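You operate a simulated robot arm through the tools that you are given. There is no shell and no other tool. Be economical: measure what you need, move in short steps, check, and stop when the job is done.

You are at the controls of a simulated robot arm. One attempt, no reset.

Task
Clamp the black bolt, grease its patch, then free it and put it on the side shelf.
Fine: red brush, grease tin; brush back; fingers out of the jaws. Set down upright: red brush. A coat counts when it lies all over at full strength: go over it till it gets no stronger.
Where things are to end (x, y in the base frame): black bolt within 60 mm of [160, 50].

Only the result counts: the job must be done as asked and must still hold three seconds after the hand-in. Knocking over, shifting, dropping, spilling or breaking anything else fails it.

Robot
A 6-joint arm with a two-finger parallel gripper, fixed in place. Base frame: the origin is at the foot of the arm, x ahead of it, y to its left, z up; the work surface is at about z = 0. Units: mm, rad, N and s.
With the tool pointing down near the work surface it reaches from about 140 to 580 mm from the base axis. Its first joint turns from -1.152 to 1.152 rad. Payload 2.1 kg.
The tool frame sits at the grasp point between the pads (the TCP): z along the fingers, y along the line on which they close. The tips reach 30 mm beyond it. Largest opening 94 mm; finger width 28, thickness 10; the body of the gripper, 50 by 96 mm, starts 55 mm behind the TCP.
Orientation is that of the tool frame in the base frame, as a unit quaternion [x, y, z, w]. With the fingers straight down and closing along the base's y, the tool's x points along the base's -x, its y along +y and its z along -z.

Tools
- The arm moves only by the tool play_rows. Its argument "steps" is a list of rows, each a list of 3 entries, a list of its own where there are three numbers: the turn, a rotation vector about the tool's x, y, z in rad, then the shift along the tool's x, y, z in cm, then the gripper command, from -1 (fully open) to 1 (shut), values between in proportion. In form: [[[rx, ry, rz], [dx, dy, dz], grip], ...]. A call has 1 to 8 rows; each row shifts and turns the commanded pose from where the row before left it, along the tool's axes as they then stand. Each row takes 0.2 s and may step no farther than 50 mm and 0.15 rad from the row before; otherwise, or with a gripper value out of range, the whole call is refused. A pose out of reach is approached as far as the arm can. The call stops where the force on the tool passes 90 N (or 10 N more than at its start, if that is more) or the arm is blocked; 0.2 s more then pass. The fingers move at their own pace (about 72 mm/s each) and stop on an object; they squeeze with about 35 N. The grip force told is the motor's: it shows also when the fingers shut on nothing. Time passes only in rows, and 0.2 s behind the last, so rows that do not move let the fingers close. The reply holds the time, the measured pose of the TCP, the force on the tool along the base axes, the opening and the grip force, in the units named above and with some noise, with the torque about the TCP (base axes, N m) and any sound that the robot's microphone picked up, and new pictures: "pictures" is both (left out), scene, wrist or none.
- Cameras (640 x 400 px; columns grow to the right, rows downward): "scene" is fixed at [0.8, -353.1, 483.7]; the picture's right is [0.99, -0.14, 0.00], its down [-0.09, -0.64, -0.76] and it looks along [0.11, 0.75, -0.65] (base axes); focal length 214 px, centre (320, 200). "wrist" rides on the gripper at [76, 14, -102] in the tool frame; the picture's right is [-0.18, 0.98, 0.00], its down [-0.75, -0.14, -0.64] and it looks along [-0.63, -0.12, 0.77] (tool axes); focal length 243 px, centre (320, 200). There is no depth. A picture from a camera that has moved, and an enlarged one, comes with that camera's place and axes in the base frame and with its lens. The place of the scene camera against the robot may be out by one fixed shift of up to 18 mm in any direction.
- inspect(camera, box): a new picture of the part [left, top, right, bottom] of that camera's present view, enlarged. The clock stands still meanwhile.
- sign_off(): hands the job in; it is judged then, once.

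Go step by step. Nothing tells you positions but the pictures and the camera data: compare them with the known pose of the tool, close in by small moves and look again before you grip or let go. The budget is 120 turns and 200 pictures, counting those below and the enlarged ones. Unless the task says otherwise, let go and move clear before handing in, and close with one line.

The tools are called by a JSON object that holds its "op" and its "data". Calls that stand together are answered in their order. play_rows: Moves the arm, as the interface text tells. Its arguments: {"type":"object","properties":{"steps":{"type":"array"},"pictures":{"type":"string","enum":["both","scene","wrist","none"]}},"required":["steps"]} The other tools are called the same way: inspect (camera, box) takes an enlarged picture of a part of a camera's view; sign_off () hands the job in.

At the start:

```text
clock: 0.0
position: [272.1, -82.7, 467.3]
tcp_rot: [0.0, 1.0, 0.0, 0.0]
wrist_force: [0.5, 1.0, -0.2]
torque: [-0.03, 0.02, 0.01]
finger_gap: 93.9
gripper_force: 0.1
```

scene: 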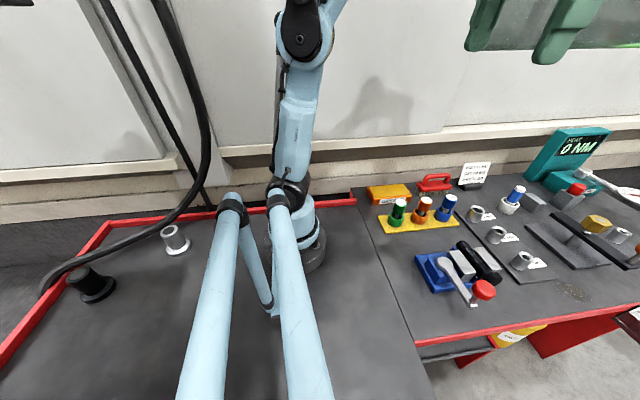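
wrist: 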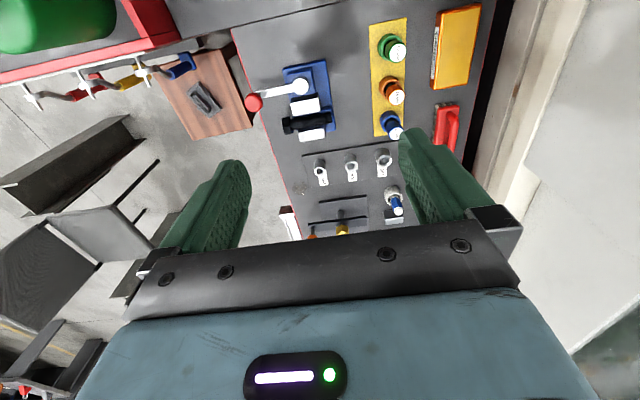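

I see a bench with a vise (blue, red handle), a yellow rack, and several small parts; I need closer looks to identify bolt, brush and tin.

{"op": "inspect", "data": {"camera": "scene", "box": [350, 160, 510, 310]}}

{"op": "inspect", "data": {"camera": "scene", "box": [460, 120, 640, 310]}}

{"op": "inspect", "data": {"camera": "wrist", "box": [230, 0, 510, 240]}}

{"op": "inspect", "data": {"camera": "scene", "box": [0, 180, 350, 400]}}

```text
2.67 times, centred on (430, 235) of scene
camera zoom: at [0.8, -353.1, 483.7], right [0.99, -0.14, 0.0], down [-0.09, -0.64, -0.76], along [0.11, 0.75, -0.65], focal length 572 px, centre (27, 107)
```

zoom: 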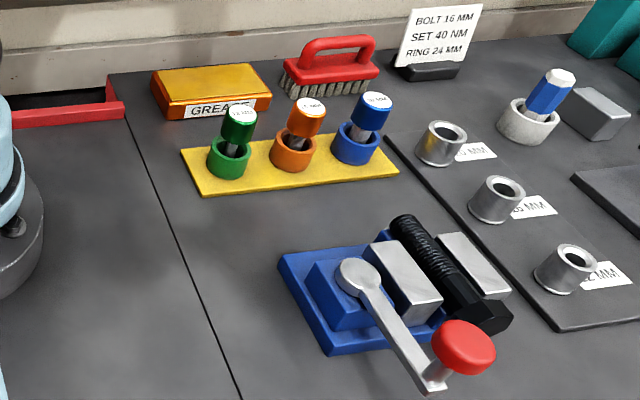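

```text
2.11 times, centred on (550, 215) of scene
camera zoom: at [0.8, -353.1, 483.7], right [0.99, -0.14, 0.0], down [-0.09, -0.64, -0.76], along [0.11, 0.75, -0.65], focal length 452 px, centre (-164, 168)
```

zoom: 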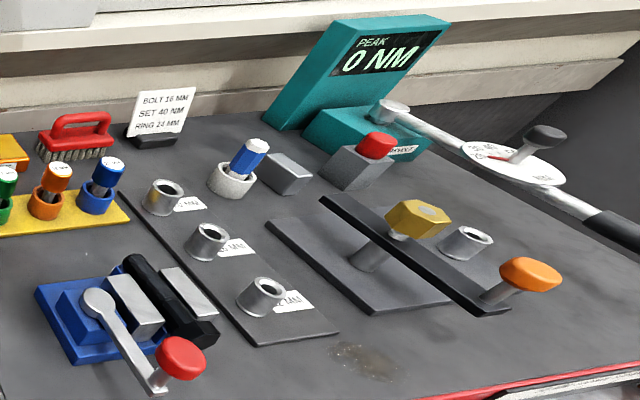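

```text
1.67 times, centred on (370, 120) of wrist
camera zoom: at [197.1, -67.1, 569.6], right [0.18, 0.98, 0.0], down [0.75, -0.14, 0.64], along [0.63, -0.12, -0.77], focal length 404 px, centre (237, 333)
```

zoom: 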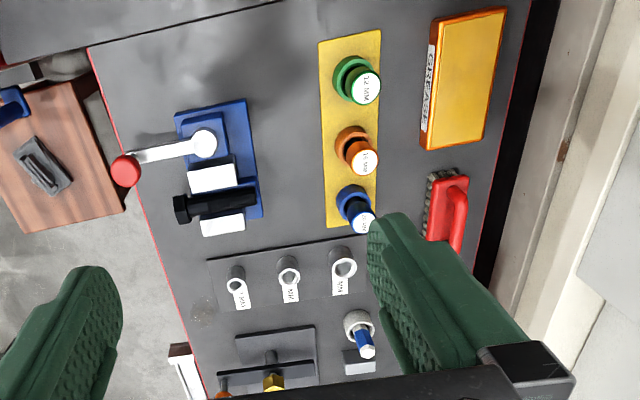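

```text
1.82 times, centred on (175, 290) of scene
camera zoom: at [0.8, -353.1, 483.7], right [0.99, -0.14, 0.0], down [-0.09, -0.64, -0.76], along [0.11, 0.75, -0.65], focal length 390 px, centre (584, 36)
```

zoom: 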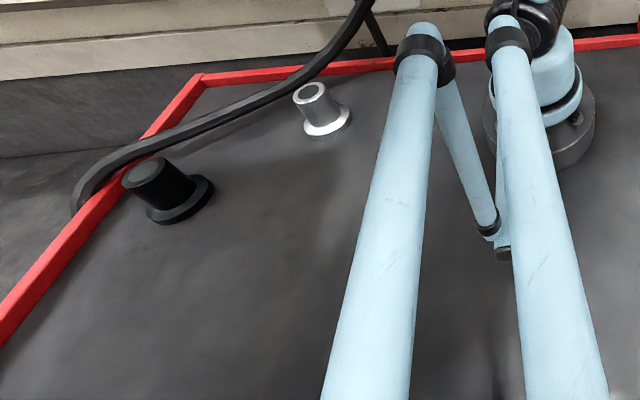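

The black bolt lies between the open vise jaws near (402, -133) along y; the vise lever pivots near (323, -131), the tin is near (320, 176), and the brush near (466, 174). I move closer to look at the vise.

{"op": "play_rows", "data": {"steps": [[[0, 0, 0], [-1.6, -0.94, 4.2], -1], [[0, 0, 0], [-1.6, -0.94, 4.2], -1], [[0, 0, 0], [-1.6, -0.94, 4.2], -1], [[0, 0, 0], [-1.6, -0.94, 4.2], -1], [[0, 0, 0], [-1.6, -0.94, 4.2], -1], [[0, 0, 0], [0, 0, 0], -1]]}}

```text
clock: 1.4
position: [354.2, -129.7, 258.1]
tcp_rot: [-0.001, 1.0, 0.0, 0.0]
wrist_force: [0.1, 1.0, -0.3]
torque: [0.01, -0.03, -0.02]
finger_gap: 94.2
gripper_force: 0.2
camera wrist: at [277.3, -114.3, 360.2], right [0.18, 0.98, 0.0], down [0.75, -0.14, 0.64], along [0.63, -0.12, -0.77], focal length 243 px, centre (320, 200)
```

scene: 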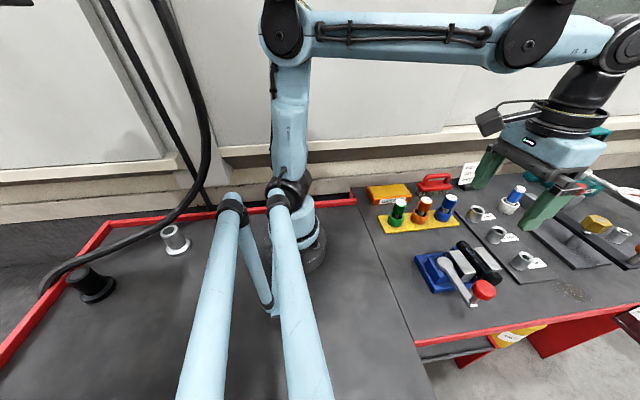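
wrist: 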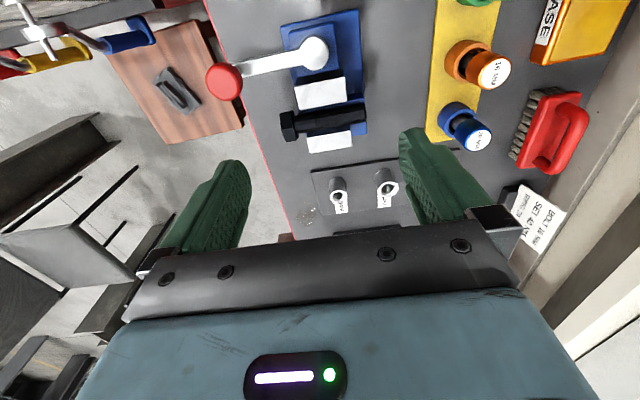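

{"op": "inspect", "data": {"camera": "wrist", "box": [200, 0, 400, 160]}}

{"op": "inspect", "data": {"camera": "scene", "box": [405, 230, 515, 315]}}

```text
2.50 times, centred on (300, 80) of wrist
camera zoom: at [277.3, -114.3, 360.2], right [0.18, 0.98, 0.0], down [0.75, -0.14, 0.64], along [0.63, -0.12, -0.77], focal length 606 px, centre (370, 500)
```

zoom: 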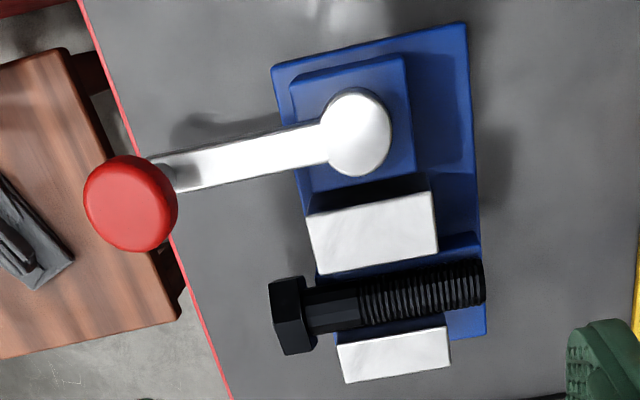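

```text
4.71 times, centred on (460, 272) of scene
camera zoom: at [0.8, -353.1, 483.7], right [0.99, -0.14, 0.0], down [-0.09, -0.64, -0.76], along [0.11, 0.75, -0.65], focal length 1009 px, centre (-339, -141)
```

zoom: 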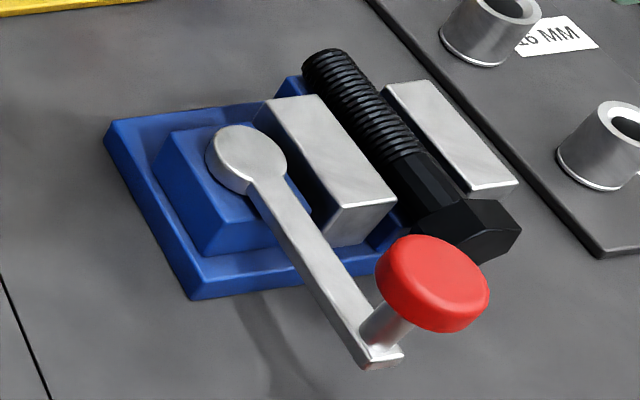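

The bolt is lying in open jaws and the lever points to -y with the red knob near (325, -222). I rotate the tool by -90° so that the fingers close along x and the camera looks along +y.

{"op": "play_rows", "data": {"steps": [[[0, 0, -0.15], [0, 0, 0], -1], [[0, 0, -0.15], [0, 0, 0], -1], [[0, 0, -0.15], [0, 0, 0], -1], [[0, 0, -0.15], [0, 0, 0], -1], [[0, 0, -0.15], [0, 0, 0], -1], [[0, 0, -0.15], [0, 0, 0], -1], [[0, 0, -0.15], [0, 0, 0], -1], [[0, 0, -0.15], [0, 0, 0], -1]], "pictures": "none"}}

{"op": "play_rows", "data": {"steps": [[[0, 0, -0.15], [0, 0, 0], -1], [[0, 0, -0.15], [0, 0, 0], -1], [[0, 0, -0.0708], [0, 0, 0], -1], [[0, 0, 0], [3, 1, 2], -1], [[0, 0, 0], [3, 1, 2], -1], [[0, 0, 0], [3, 1, 2], -1], [[0, 0, 0], [0, 0, 0], -1]]}}

```text
clock: 3.2
position: [354.0, -128.2, 256.9]
tcp_rot: [-0.566, 0.824, 0.0, 0.0]
wrist_force: [-0.4, 0.2, 1.0]
torque: [-0.02, 0.0, -0.01]
finger_gap: 94.1
gripper_force: 0.0
```

```text
clock: 4.8
position: [322.8, -220.6, 197.6]
tcp_rot: [-0.707, 0.707, 0.0, 0.0]
wrist_force: [-0.1, 0.2, -0.6]
torque: [0.0, 0.03, -0.02]
finger_gap: 94.1
gripper_force: 0.0
camera wrist: at [307.9, -295.4, 299.1], right [-0.98, 0.18, 0.0], down [0.14, 0.75, 0.64], along [0.12, 0.63, -0.77], focal length 243 px, centre (320, 200)
```

scene: 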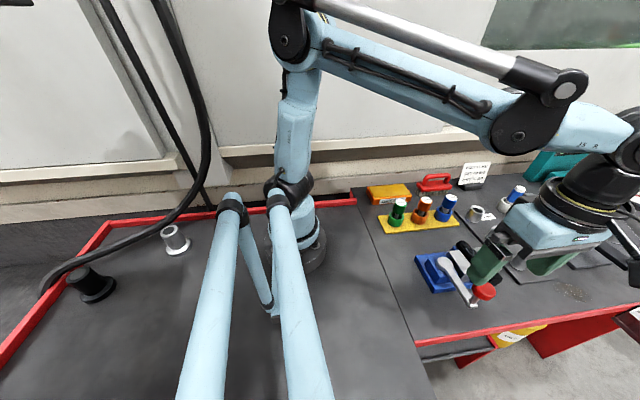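
wrist: 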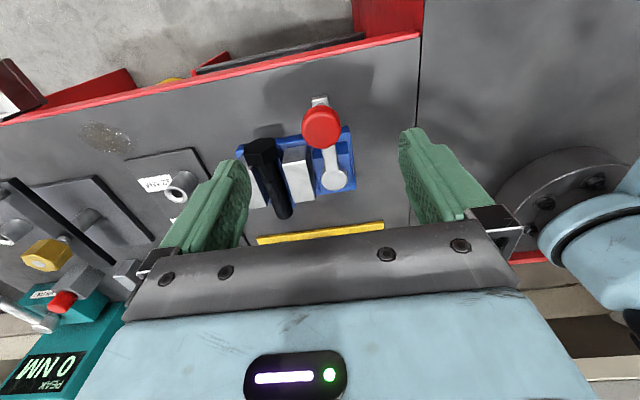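

The knob triangulates to about (322.5, -216) with its top near z=109. I go down around it with fingers at ±x and close loosely.

{"op": "play_rows", "data": {"steps": [[[0, 0, 0], [-0.5, 0, 3], -1], [[0, 0, 0], [0, 0, 2.5], -1], [[0, 0, 0], [0, 0, 2.3], -1], [[0, 0, 0], [0, 0, 0], 0.1], [[0, 0, 0], [0, 0, 0], 0.1], [[0, 0, 0], [0, 0, 0], 0.1]]}}

```text
clock: 6.2
position: [323.1, -214.7, 118.8]
tcp_rot: [-0.707, 0.707, 0.0, -0.001]
wrist_force: [-0.8, -0.2, 0.6]
torque: [-0.01, -0.01, -0.03]
finger_gap: 42.4
gripper_force: 0.1
camera wrist: at [309.1, -289.8, 222.0], right [-0.98, 0.18, 0.0], down [0.14, 0.75, 0.64], along [0.12, 0.63, -0.77], focal length 243 px, centre (320, 200)
```

scene: 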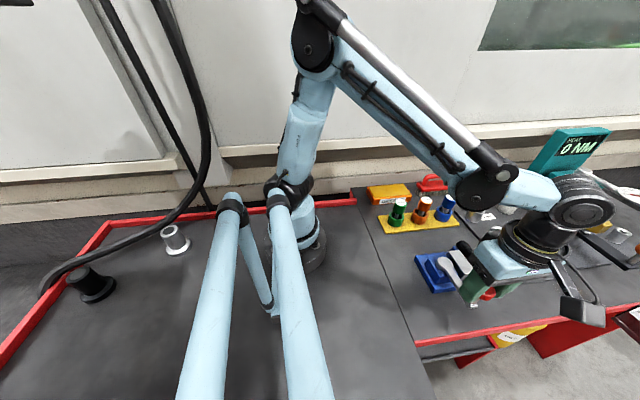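
wrist: 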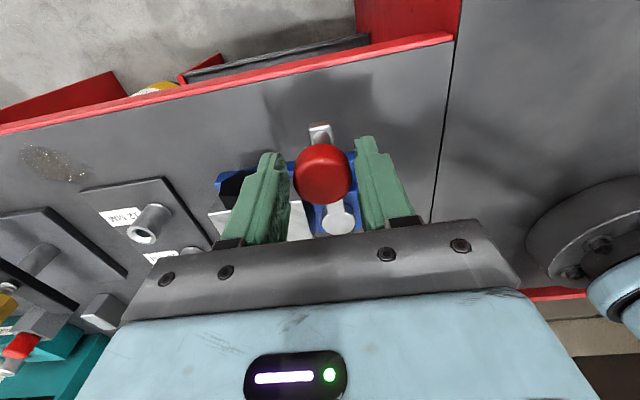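

Fingers straddle the knob well. I swing it clockwise in a first arc and watch the jaw.

{"op": "play_rows", "data": {"steps": [[[0, 0, 0], [0, 0, 0], 0.22], [[0, 0, 0.14], [-0.085, 1.21, 0], 0.22], [[0, 0, 0.14], [-0.085, 1.21, 0], 0.22], [[0, 0, 0.14], [-0.085, 1.21, 0], 0.22]]}}

```text
clock: 7.2
position: [288.3, -207.4, 119.8]
tcp_rot: [-0.544, 0.839, 0.0, 0.0]
wrist_force: [3.5, -0.1, 0.5]
torque: [0.01, -0.07, 0.02]
finger_gap: 38.7
gripper_force: 1.4
camera wrist: at [243.7, -270.0, 221.6], right [-0.82, 0.57, 0.0], down [0.44, 0.63, 0.64], along [0.37, 0.53, -0.77], focal length 243 px, centre (320, 200)
```

scene: 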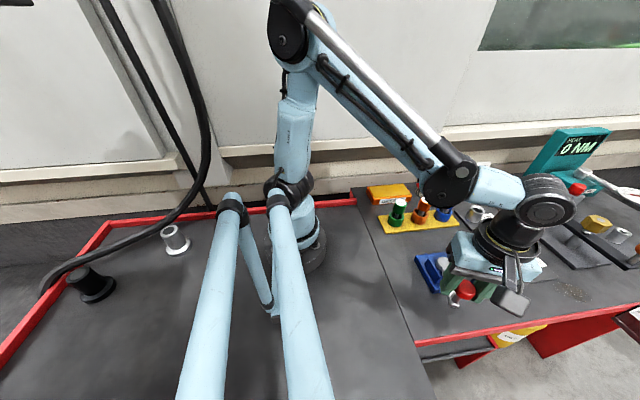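
wrist: 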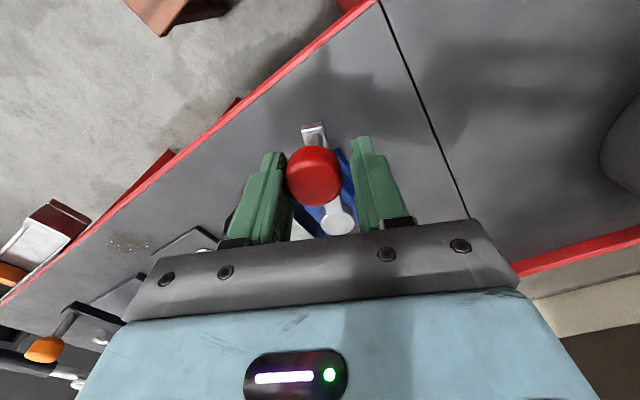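

The knob follows easily. Continue the arc.

{"op": "play_rows", "data": {"steps": [[[0, 0, 0.14], [-0.085, 1.21, 0], 0.22], [[0, 0, 0.14], [-0.085, 1.21, 0], 0.22], [[0, 0, 0.14], [-0.085, 1.21, 0], 0.22], [[0, 0, 0.14], [-0.085, 1.21, 0], 0.22]]}}

```text
clock: 8.2
position: [250.7, -175.9, 119.5]
tcp_rot: [-0.29, 0.957, 0.0, 0.0]
wrist_force: [2.0, -2.2, -1.9]
torque: [0.05, -0.09, 0.0]
finger_gap: 39.0
gripper_force: 1.9
camera wrist: at [179.7, -204.9, 221.4], right [-0.39, 0.92, 0.0], down [0.71, 0.3, 0.64], along [0.59, 0.25, -0.77], focal length 243 px, centre (320, 200)
```

scene: 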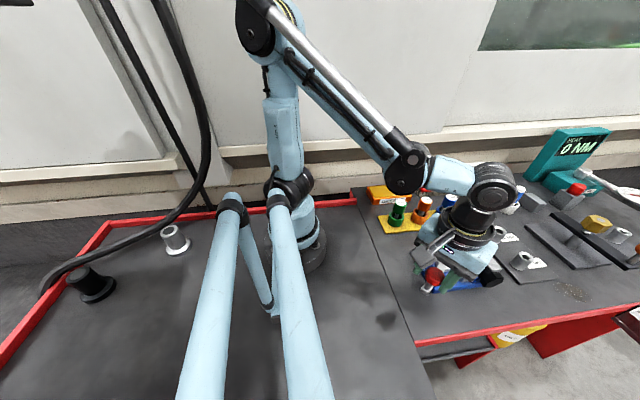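
wrist: 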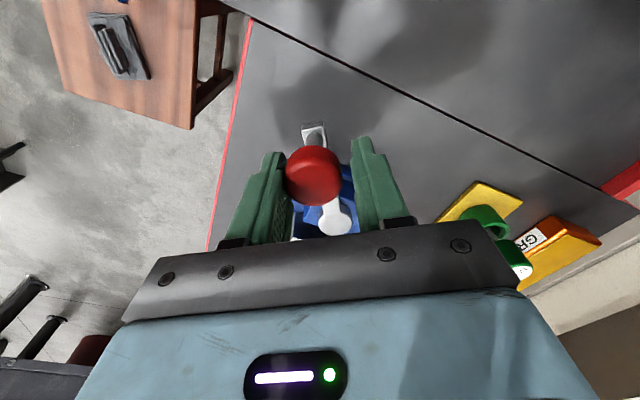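

{"op": "play_rows", "data": {"steps": [[[0, 0, 0.14], [-0.085, 1.21, 0], 0.22], [[0, 0, 0.14], [-0.085, 1.21, 0], 0.22], [[0, 0, 0.14], [-0.085, 1.21, 0], 0.22], [[0, 0, 0.14], [-0.085, 1.21, 0], 0.22], [[0, 0, 0], [0, 0, 0], 0.22]]}}

```text
clock: 9.4
position: [236.9, -132.1, 119.5]
tcp_rot: [-0.014, 1.0, -0.005, 0.002]
wrist_force: [8.4, -35.4, 7.6]
torque: [-0.73, -0.25, 0.28]
finger_gap: 57.1
gripper_force: 18.2
camera wrist: at [160.4, -118.2, 221.8], right [0.16, 0.99, -0.01], down [0.75, -0.11, 0.65], along [0.64, -0.11, -0.76], focal length 243 px, centre (320, 200)
```

scene: 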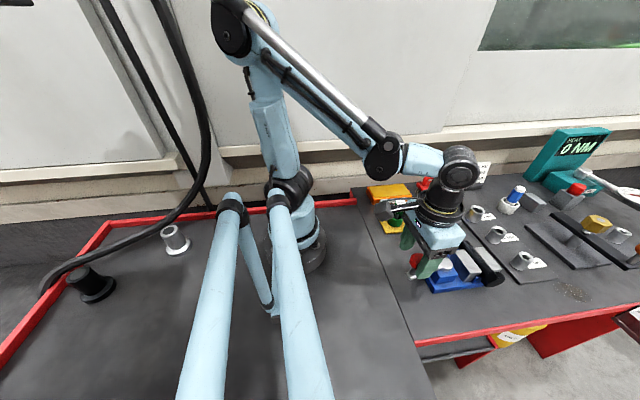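
wrist: 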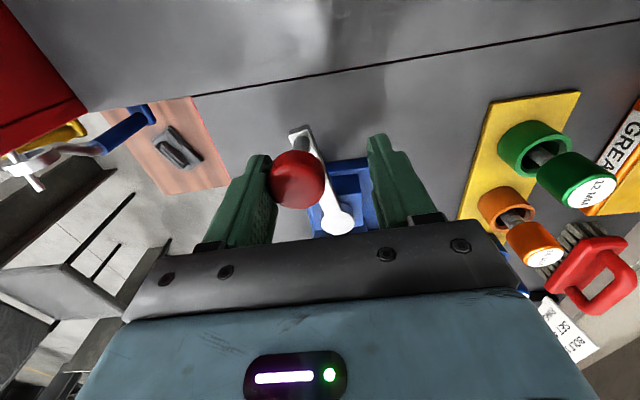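

The lever hit a firm stop at around 75° — likely clamped. I back off, open, rise and look at the jaws.

{"op": "play_rows", "data": {"steps": [[[0, 0, 0], [0, -1.2, 0], 0.1], [[0, 0, 0], [0, 0, 0], -0.5], [[0, 0, 0], [0, 0, 0], -0.5], [[0, 0, 0], [0, 0, -4], -0.5], [[0, 0, 0], [0, 0, -4], -0.5], [[0, 0, 0], [-3, 0, -4], -1], [[0, 0, 0], [-3, 0, 0], -1]]}}

{"op": "inspect", "data": {"camera": "wrist", "box": [200, 60, 420, 230]}}

{"op": "inspect", "data": {"camera": "scene", "box": [395, 230, 505, 315]}}

```text
clock: 11.0
position: [298.2, -138.5, 241.3]
tcp_rot: [-0.014, 1.0, 0.001, 0.0]
wrist_force: [0.8, 0.5, 0.8]
torque: [0.02, -0.01, 0.0]
finger_gap: 93.9
gripper_force: 0.1
camera wrist: at [221.3, -125.3, 343.7], right [0.15, 0.99, 0.0], down [0.76, -0.12, 0.64], along [0.63, -0.1, -0.77], focal length 243 px, centre (320, 200)
```

scene: 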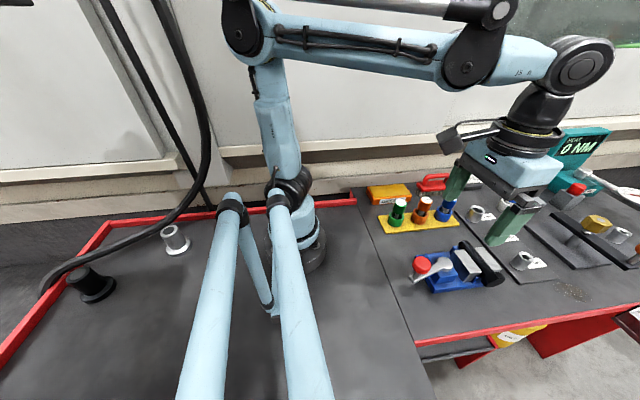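
wrist: 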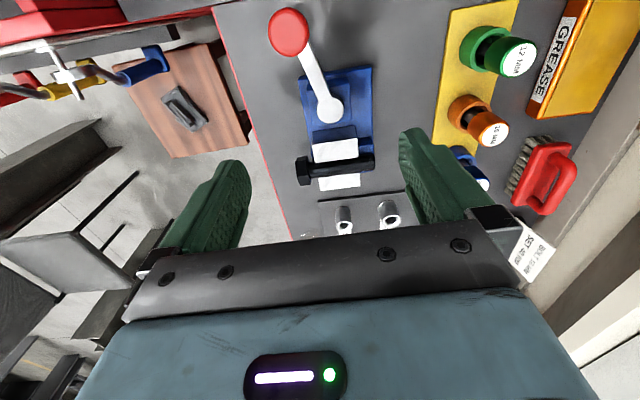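

```text
2.35 times, centred on (310, 145) of wrist
camera zoom: at [221.3, -125.3, 343.7], right [0.15, 0.99, 0.0], down [0.76, -0.12, 0.64], along [0.63, -0.1, -0.77], focal length 571 px, centre (344, 329)
```

zoom: 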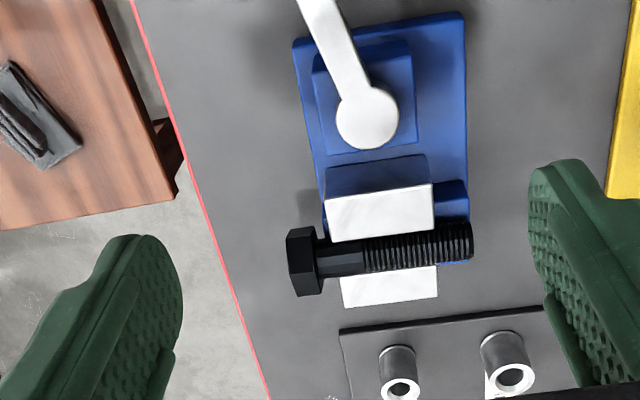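

```text
4.71 times, centred on (450, 272) of scene
camera zoom: at [0.7, -353.1, 483.7], right [0.99, -0.14, 0.0], down [-0.09, -0.64, -0.76], along [0.11, 0.75, -0.65], focal length 1009 px, centre (-292, -141)
```

zoom: 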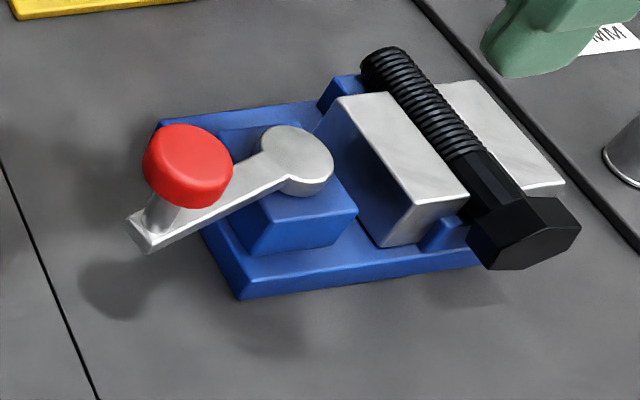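

The jaw now presses the bolt: clamped. Next I fly over to the red brush to look at its handle.

{"op": "play_rows", "data": {"steps": [[[0, 0, 0.0], [-1.7, 3.86, 0.4], -1], [[0, 0, 0], [-1.7, 3.86, 0.4], -1], [[0, 0, 0], [-1.7, 3.86, 0.4], -1], [[0, 0, 0], [-1.7, 3.86, 0.4], -1], [[0, 0, 0], [-1.7, 3.86, 0.4], -1], [[0, 0, 0], [-1.7, 3.86, 0.4], -1], [[0, 0, -0.028], [-1.7, 3.86, 0.4], -1], [[0, 0, 0], [-1.7, 3.86, 0.4], -1]], "pictures": "none"}}

{"op": "play_rows", "data": {"steps": [[[0, 0, 0], [0, 0, 0], -1]]}}

{"op": "inspect", "data": {"camera": "wrist", "box": [220, 0, 460, 200]}}

```text
clock: 12.8
position: [423.5, 174.9, 206.9]
tcp_rot: [-0.029, 1.0, 0.0, 0.0]
wrist_force: [-0.1, 0.5, -0.5]
torque: [0.02, -0.02, 0.01]
finger_gap: 93.8
gripper_force: 0.0
```

```text
clock: 13.2
position: [422.4, 173.8, 206.9]
tcp_rot: [-0.028, 1.0, 0.0, 0.0]
wrist_force: [0.2, -0.2, 0.0]
torque: [-0.04, 0.01, -0.01]
finger_gap: 94.0
gripper_force: 0.1
camera wrist: at [345.5, 184.6, 310.1], right [0.13, 0.99, 0.0], down [0.76, -0.1, 0.64], along [0.64, -0.08, -0.77], focal length 243 px, centre (320, 200)
```

scene: 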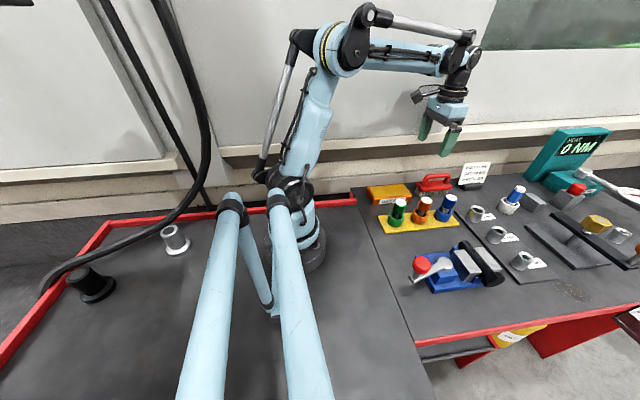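
wrist: 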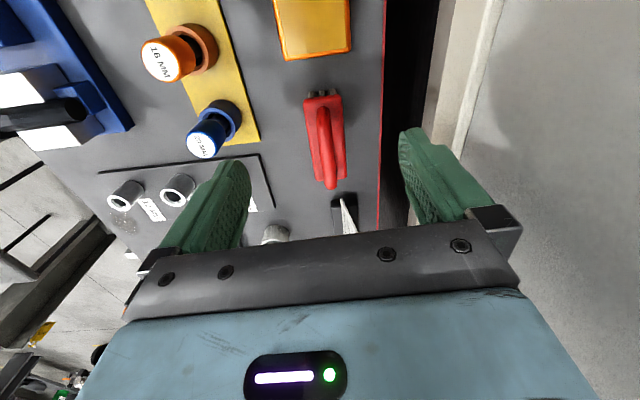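

```text
2.00 times, centred on (340, 100) of wrist
camera zoom: at [345.5, 184.6, 310.1], right [0.13, 0.99, 0.0], down [0.76, -0.1, 0.64], along [0.64, -0.08, -0.77], focal length 485 px, centre (280, 400)
```

zoom: 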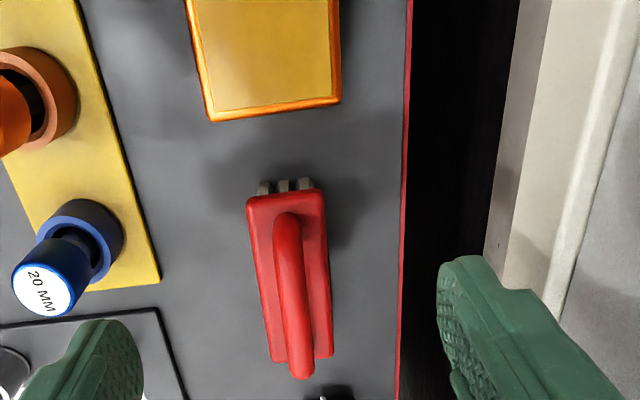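

The brush lies along x, centred near (474, 176) with its handle bar top near z=75. I line up above it.

{"op": "play_rows", "data": {"steps": [[[0, 0, 0.056], [0, 0, 0], -1], [[0, 0, 0], [-2.6, 0.13, 3], -1], [[0, 0, 0], [-2.6, 0.13, 3], -1], [[0, 0, 0], [0, 0, 2.5], -1], [[0, 0, 0], [0, 0, 0], -1]]}}

{"op": "inspect", "data": {"camera": "scene", "box": [380, 120, 500, 210]}}

{"op": "inspect", "data": {"camera": "wrist", "box": [220, 60, 420, 260]}}

```text
clock: 14.4
position: [475.4, 177.3, 123.4]
tcp_rot: [-0.001, 1.0, 0.0, 0.0]
wrist_force: [-0.2, -0.4, 0.3]
torque: [0.01, 0.0, 0.02]
finger_gap: 94.1
gripper_force: 0.0
camera wrist: at [399.1, 192.8, 225.6], right [0.18, 0.98, 0.0], down [0.75, -0.14, 0.64], along [0.63, -0.12, -0.77], focal length 243 px, centre (320, 200)
```

scene: 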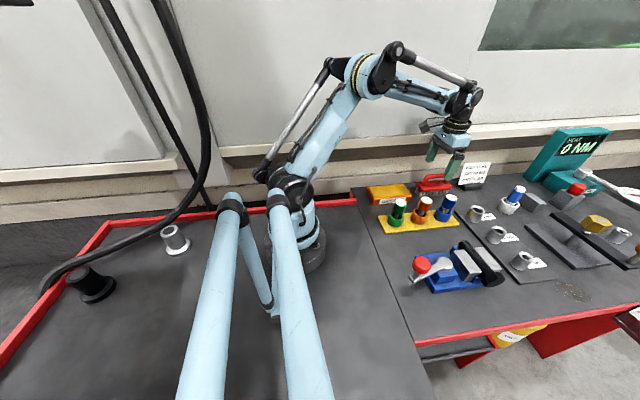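
wrist: 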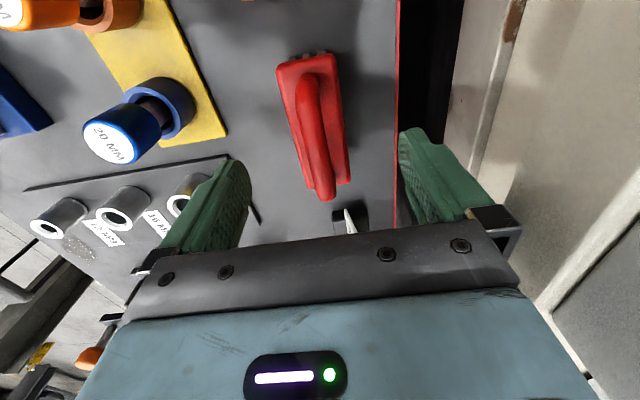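

```text
4.44 times, centred on (440, 165) of scene
camera zoom: at [0.8, -353.1, 483.7], right [0.99, -0.14, 0.0], down [-0.09, -0.64, -0.76], along [0.11, 0.75, -0.65], focal length 953 px, centre (-213, 356)
```

zoom: 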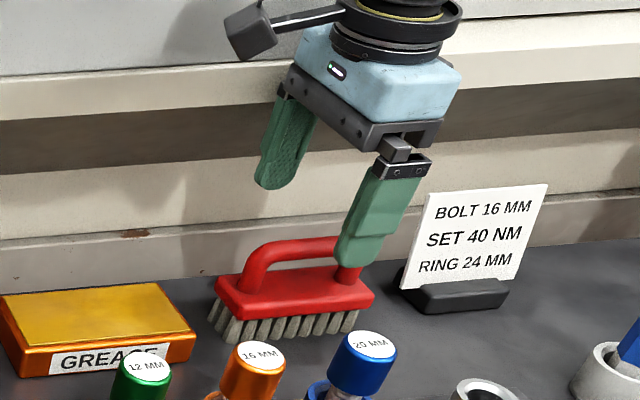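

```text
2.00 times, centred on (320, 160) of wrist
camera zoom: at [399.1, 192.8, 225.6], right [0.18, 0.98, 0.0], down [0.75, -0.14, 0.64], along [0.63, -0.12, -0.77], focal length 485 px, centre (320, 280)
```

zoom: 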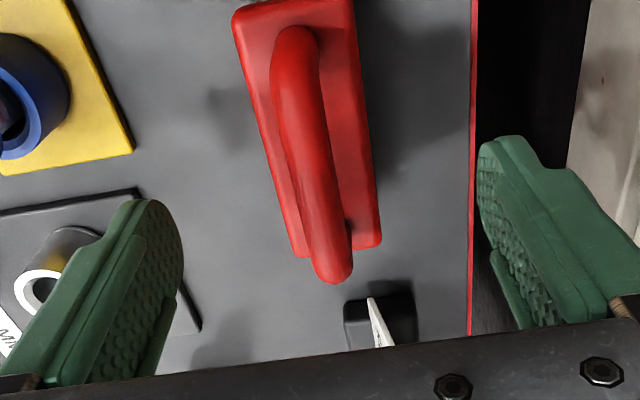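

{"op": "play_rows", "data": {"steps": [[[0, 0, 0], [0.4, 0, 2], -1], [[0, 0, 0], [0, 0, 1.8], -1], [[0, 0, 0], [0, 0, 0], -0.4], [[0, 0, 0], [0, 0, 0], 0.2], [[0, 0, 0], [0, 0, 0], 0.2]]}}

{"op": "inspect", "data": {"camera": "scene", "box": [380, 130, 500, 220]}}

{"op": "inspect", "data": {"camera": "wrist", "box": [220, 60, 420, 260]}}

```text
clock: 15.6
position: [471.1, 177.2, 85.2]
tcp_rot: [0.0, 1.0, 0.0, 0.0]
wrist_force: [-0.6, 0.6, 0.5]
torque: [-0.03, -0.03, 0.03]
finger_gap: 37.4
gripper_force: 0.1
camera wrist: at [394.7, 191.6, 186.4], right [0.18, 0.98, 0.0], down [0.75, -0.14, 0.64], along [0.63, -0.12, -0.77], focal length 243 px, centre (320, 200)
```

scene: 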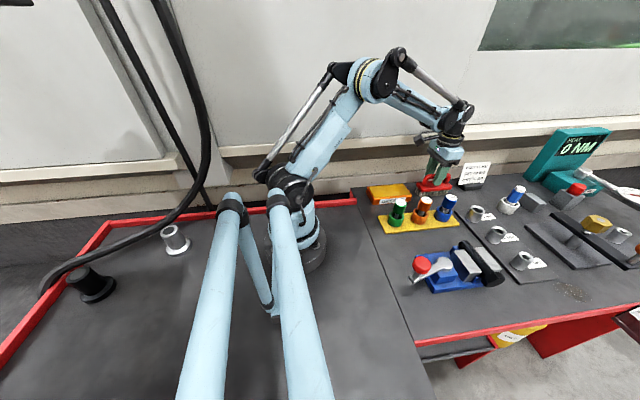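
wrist: 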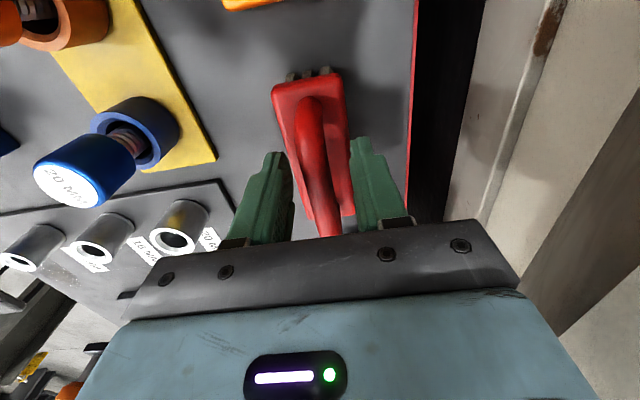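

```text
4.44 times, centred on (440, 175) of scene
camera zoom: at [0.8, -353.1, 483.7], right [0.99, -0.14, 0.0], down [-0.09, -0.64, -0.76], along [0.11, 0.75, -0.65], focal length 953 px, centre (-213, 311)
```

zoom: 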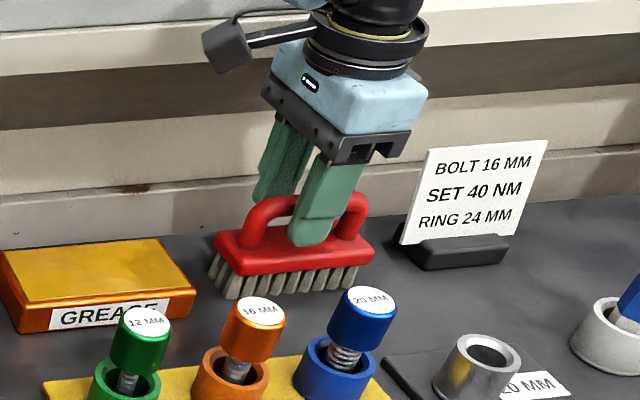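

```text
2.00 times, centred on (320, 160) of wrist
camera zoom: at [394.7, 191.6, 186.4], right [0.18, 0.98, 0.0], down [0.75, -0.14, 0.64], along [0.63, -0.12, -0.77], focal length 485 px, centre (320, 280)
```

zoom: 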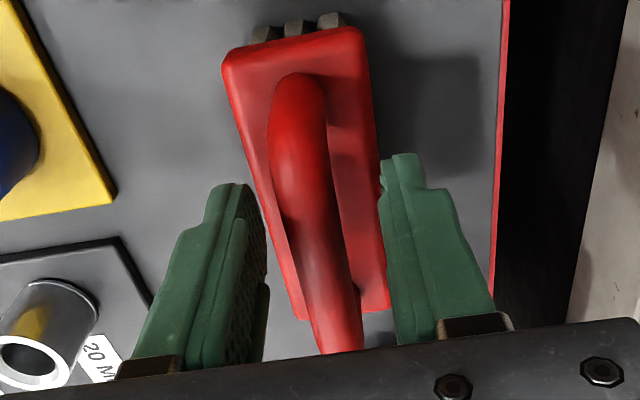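

Fingers straddle the handle bar well; I close and lift a little.

{"op": "play_rows", "data": {"steps": [[[0, 0, 0], [0, 0, 0], 1], [[0, 0, 0], [0, 0, 0], 1], [[0, 0, 0], [0, 0, 0], 1]], "pictures": "none"}}

{"op": "play_rows", "data": {"steps": [[[0, 0, 0], [0, 0, -2], 1], [[0, 0, 0], [0, 0, -3], 1], [[0, 0, 0], [0, 0, -3], 1], [[0, 0, 0], [0, 0, 0], 1]]}}

{"op": "inspect", "data": {"camera": "scene", "box": [360, 130, 480, 220]}}

{"op": "inspect", "data": {"camera": "wrist", "box": [220, 0, 420, 260]}}

```text
clock: 16.4
position: [470.9, 176.6, 84.6]
tcp_rot: [-0.002, 1.0, 0.001, 0.0]
wrist_force: [0.5, -0.2, -0.4]
torque: [0.01, 0.01, -0.04]
finger_gap: 14.8
gripper_force: 34.6
```

```text
clock: 17.4
position: [471.6, 173.5, 164.9]
tcp_rot: [-0.001, 1.0, 0.0, -0.001]
wrist_force: [-0.1, -1.1, -0.1]
torque: [0.01, 0.02, -0.01]
finger_gap: 0.0
gripper_force: 33.0
camera wrist: at [394.6, 189.8, 267.0], right [0.18, 0.98, 0.0], down [0.75, -0.14, 0.64], along [0.63, -0.12, -0.77], focal length 243 px, centre (320, 200)
```

scene: 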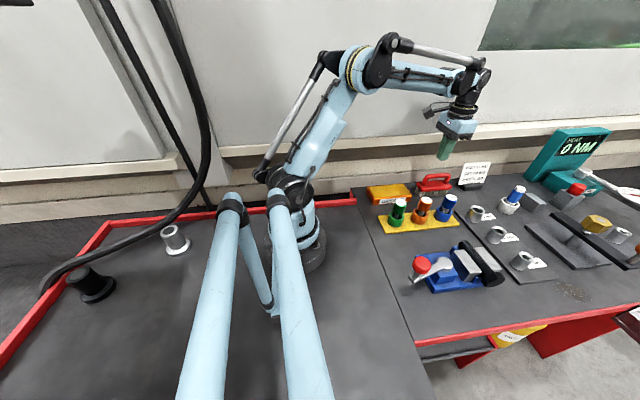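
wrist: 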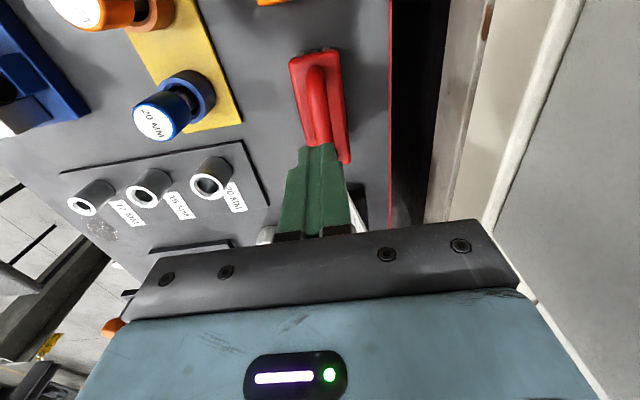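

```text
4.44 times, centred on (420, 175) of scene
camera zoom: at [0.8, -353.1, 483.7], right [0.99, -0.14, 0.0], down [-0.09, -0.64, -0.76], along [0.11, 0.75, -0.65], focal length 953 px, centre (-124, 311)
```

zoom: 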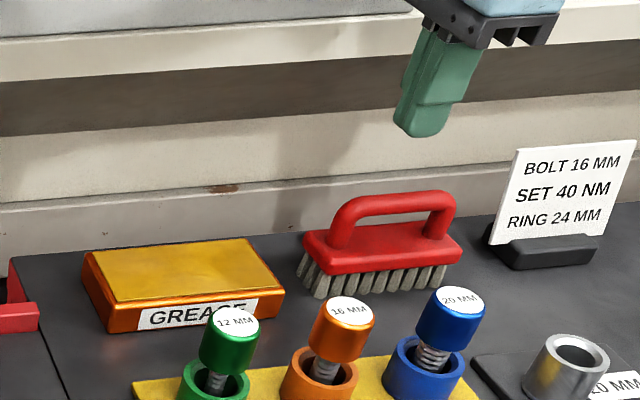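

```text
1.54 times, centred on (320, 130) of wrist
camera zoom: at [394.6, 189.8, 267.0], right [0.18, 0.98, 0.0], down [0.75, -0.14, 0.64], along [0.63, -0.12, -0.77], focal length 373 px, centre (320, 308)
```

zoom: 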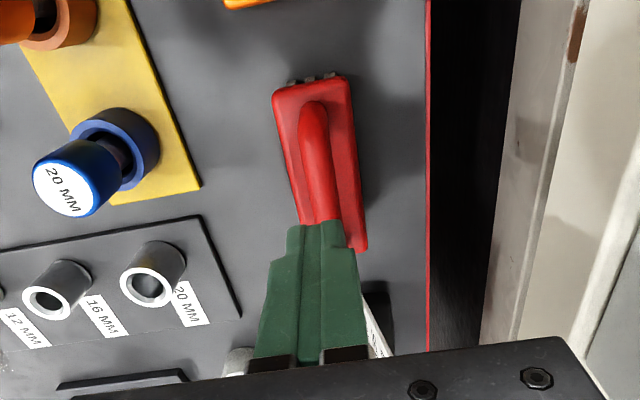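

The grip slipped off the bar's top; the brush still stands upright. I go down lower this time.

{"op": "play_rows", "data": {"steps": [[[0, 0, 0], [0, 0.2, 0], -0.1], [[0, 0, 0], [0, 0, 0], -0.1], [[0, 0, 0], [0, 0, 3], -0.1], [[0, 0, 0], [0, 0, 3], -0.1], [[0, 0, 0], [0, 0, 2.4], -0.1], [[0, 0, 0], [0, 0, 0.8], -0.1], [[0, 0, 0], [0, 0, 0], 0.3], [[0, 0, 0], [0, 0, 0], 0.3]]}}

{"op": "inspect", "data": {"camera": "scene", "box": [390, 150, 480, 220]}}

{"op": "inspect", "data": {"camera": "wrist", "box": [220, 60, 420, 260]}}

```text
clock: 19.2
position: [471.9, 176.7, 71.5]
tcp_rot: [0.0, 1.0, 0.001, 0.0]
wrist_force: [0.2, -0.6, -0.6]
torque: [0.0, 0.0, 0.01]
finger_gap: 32.9
gripper_force: 0.0
camera wrist: at [395.4, 192.6, 173.0], right [0.18, 0.98, 0.0], down [0.75, -0.14, 0.64], along [0.63, -0.12, -0.77], focal length 243 px, centre (320, 200)
```

scene: 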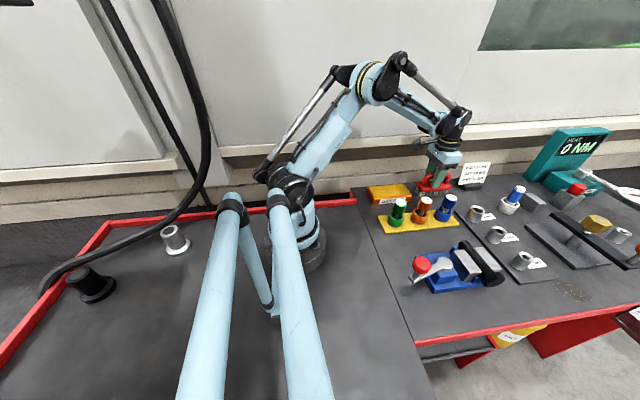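
wrist: 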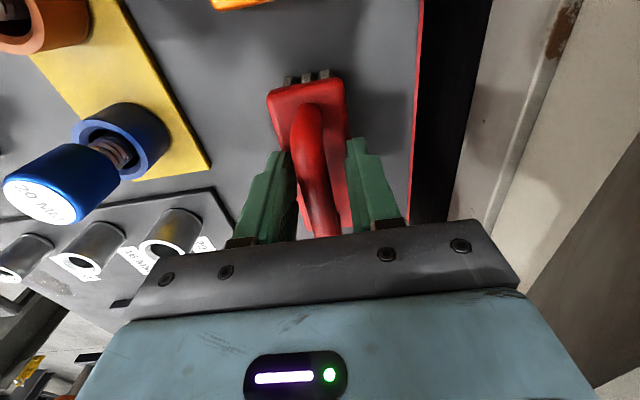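

```text
5.71 times, centred on (435, 185) of scene
camera zoom: at [0.8, -353.1, 483.7], right [0.99, -0.14, 0.0], down [-0.09, -0.64, -0.76], along [0.11, 0.75, -0.65], focal length 1226 px, centre (-337, 286)
```

zoom: 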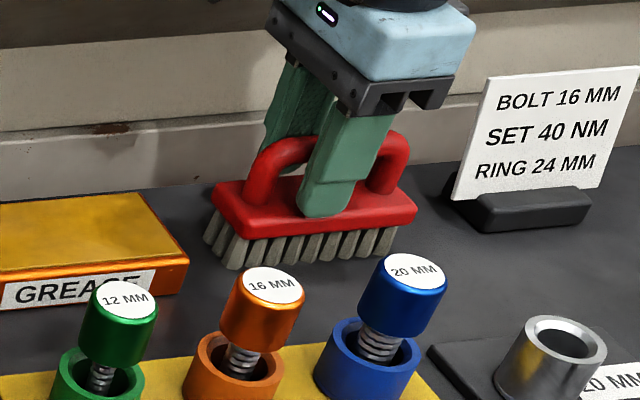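

```text
2.00 times, centred on (320, 160) of wrist
camera zoom: at [395.4, 192.6, 173.0], right [0.18, 0.98, 0.0], down [0.75, -0.14, 0.64], along [0.63, -0.12, -0.77], focal length 485 px, centre (320, 280)
```

zoom: 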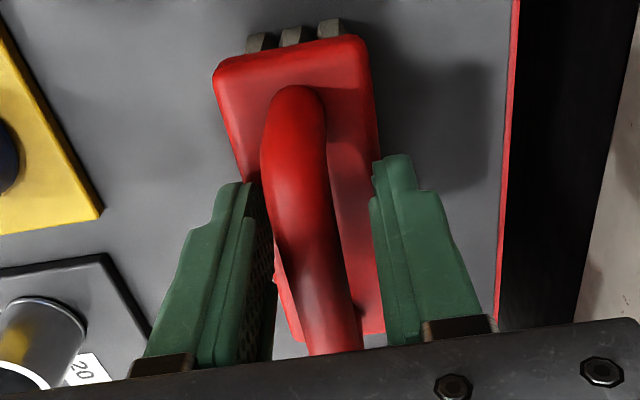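

{"op": "play_rows", "data": {"steps": [[[0, 0, 0], [0, 0, 0.15], 0.6], [[0, 0, 0], [0, 0, 0], 1], [[0, 0, 0], [0, 0, 0], 1], [[0, 0, 0], [0, 0, 0], 1]], "pictures": "none"}}

{"op": "play_rows", "data": {"steps": [[[0, 0, 0], [0, 0, -1.5], 1], [[0, 0, 0], [0, 0, -1.5], 1], [[0, 0, 0], [0, 0, 0], 1]], "pictures": "scene"}}

{"op": "inspect", "data": {"camera": "scene", "box": [390, 150, 480, 220]}}

```text
clock: 20.2
position: [472.8, 178.1, 70.1]
tcp_rot: [0.0, 1.0, 0.0, 0.001]
wrist_force: [2.7, -6.2, 25.5]
torque: [-0.01, -0.07, -0.09]
finger_gap: 19.6
gripper_force: 35.3
```

```text
clock: 21.0
position: [469.8, 179.5, 100.9]
tcp_rot: [-0.001, 1.0, 0.0, -0.001]
wrist_force: [0.7, -0.2, -1.2]
torque: [-0.01, 0.0, -0.03]
finger_gap: 19.4
gripper_force: 35.8
```

scene: 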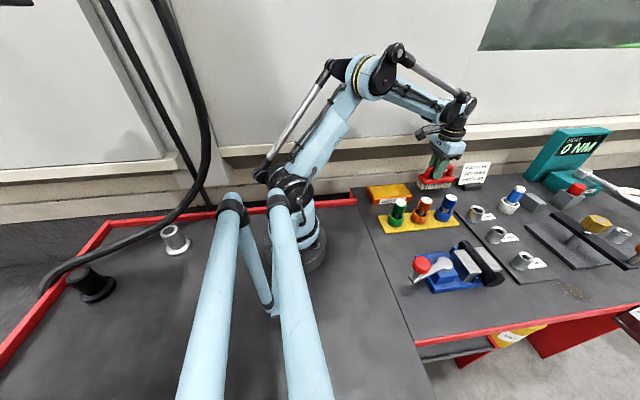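

```text
5.71 times, centred on (435, 185) of scene
camera zoom: at [0.8, -353.1, 483.7], right [0.99, -0.14, 0.0], down [-0.09, -0.64, -0.76], along [0.11, 0.75, -0.65], focal length 1226 px, centre (-337, 286)
```

zoom: 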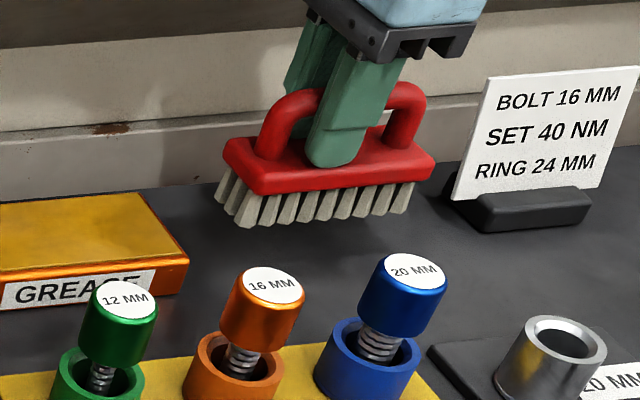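

The brush is held. I carry it at height over the tin (centre about (323, 177), top about z=29).

{"op": "play_rows", "data": {"steps": [[[0, 0, 0], [0, 0, -3.5], 1], [[0, 0, 0], [3.7, -0.05, 0], 1], [[0, 0, 0], [3.7, -0.05, 0], 1], [[0, 0, 0], [3.7, -0.05, 0], 1], [[0, 0, 0], [3.6, -0.05, 0], 1], [[0, 0, 0], [0, 0, 0], 1], [[0, 0, 0], [0, 0, 2], 1], [[0, 0, 0], [0, 0, 0], 1]]}}

{"op": "inspect", "data": {"camera": "scene", "box": [340, 150, 460, 230]}}

{"op": "inspect", "data": {"camera": "wrist", "box": [220, 0, 420, 260]}}

```text
clock: 22.8
position: [323.2, 176.4, 115.3]
tcp_rot: [-0.001, 1.0, 0.0, 0.001]
wrist_force: [0.6, 0.0, -0.6]
torque: [0.01, 0.02, 0.01]
finger_gap: 19.5
gripper_force: 34.8
camera wrist: at [247.6, 190.9, 217.3], right [0.18, 0.98, 0.0], down [0.75, -0.14, 0.64], along [0.63, -0.12, -0.77], focal length 243 px, centre (320, 200)
```

scene: 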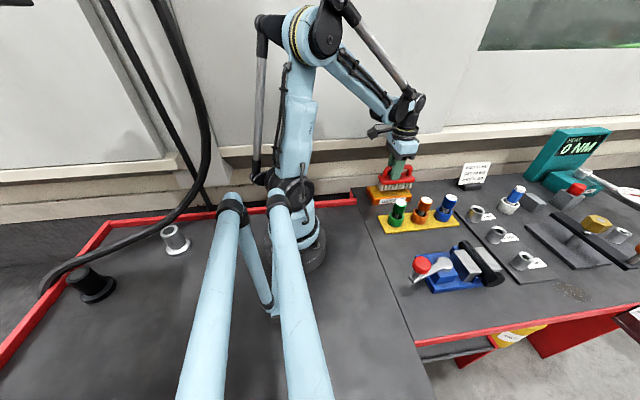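
wrist: 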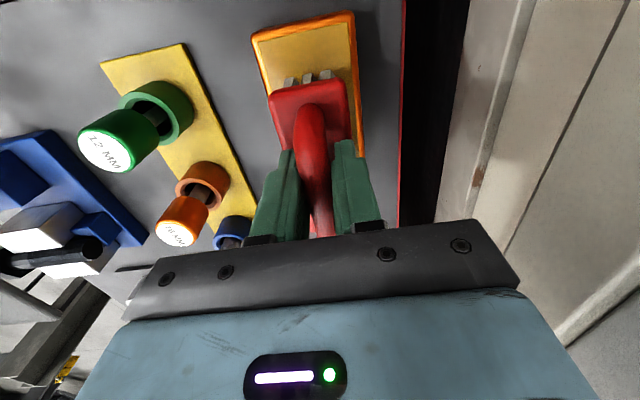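

```text
5.00 times, centred on (400, 190) of scene
camera zoom: at [0.8, -353.1, 483.7], right [0.99, -0.14, 0.0], down [-0.09, -0.64, -0.76], along [0.11, 0.75, -0.65], focal length 1072 px, centre (-80, 250)
```

zoom: 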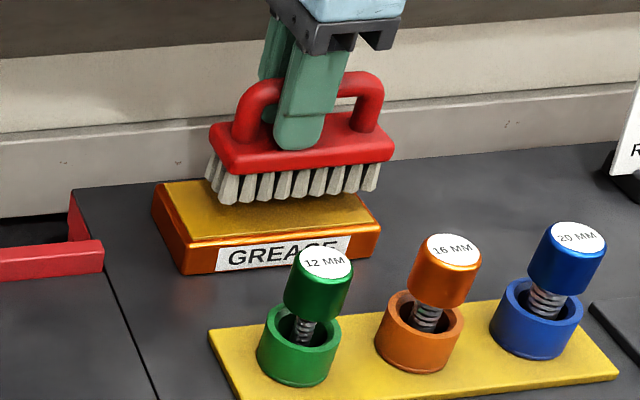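

```text
1.54 times, centred on (320, 130) of wrist
camera zoom: at [247.6, 190.9, 217.3], right [0.18, 0.98, 0.0], down [0.75, -0.14, 0.64], along [0.63, -0.12, -0.77], focal length 373 px, centre (320, 308)
```

zoom: 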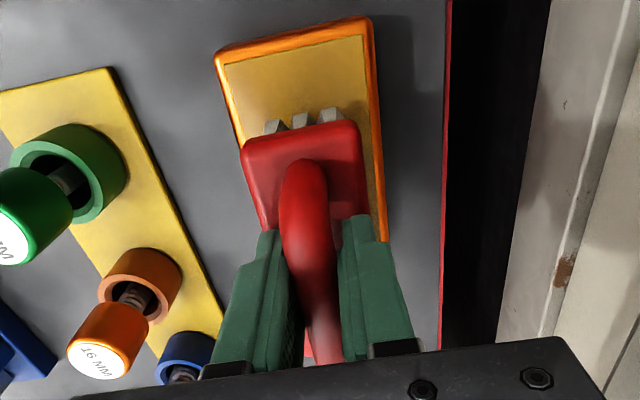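

Brush is centred above the grease. I lower gently onto it, watching force.

{"op": "play_rows", "data": {"steps": [[[0, 0, 0], [0, 0, 1], 1], [[0, 0, 0], [0, 0, 0.4], 1], [[0, 0, 0], [0, 0, 0.2], 1], [[0, 0, 0], [0, 0, 0.2], 1]], "pictures": "none"}}

{"op": "inspect", "data": {"camera": "scene", "box": [340, 150, 460, 230]}}

```text
clock: 23.8
position: [324.4, 176.3, 99.5]
tcp_rot: [-0.001, 1.0, -0.001, 0.0]
wrist_force: [-1.5, -8.6, 76.3]
torque: [-0.2, 0.05, 0.01]
finger_gap: 19.8
gripper_force: 35.3
```

```text
5.00 times, centred on (400, 190) of scene
camera zoom: at [0.5, -353.3, 483.6], right [0.99, -0.14, 0.0], down [-0.09, -0.64, -0.76], along [0.11, 0.75, -0.65], focal length 1072 px, centre (-80, 250)
```

zoom: 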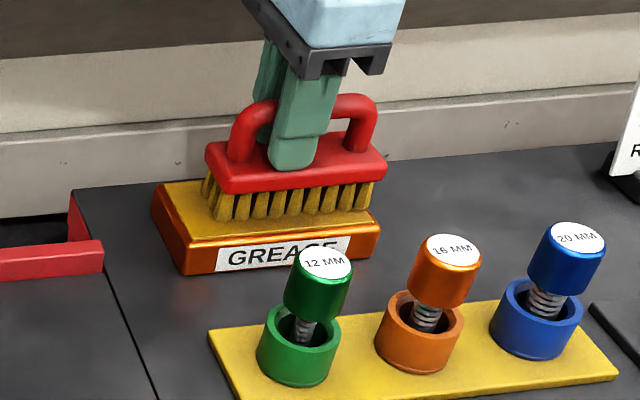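

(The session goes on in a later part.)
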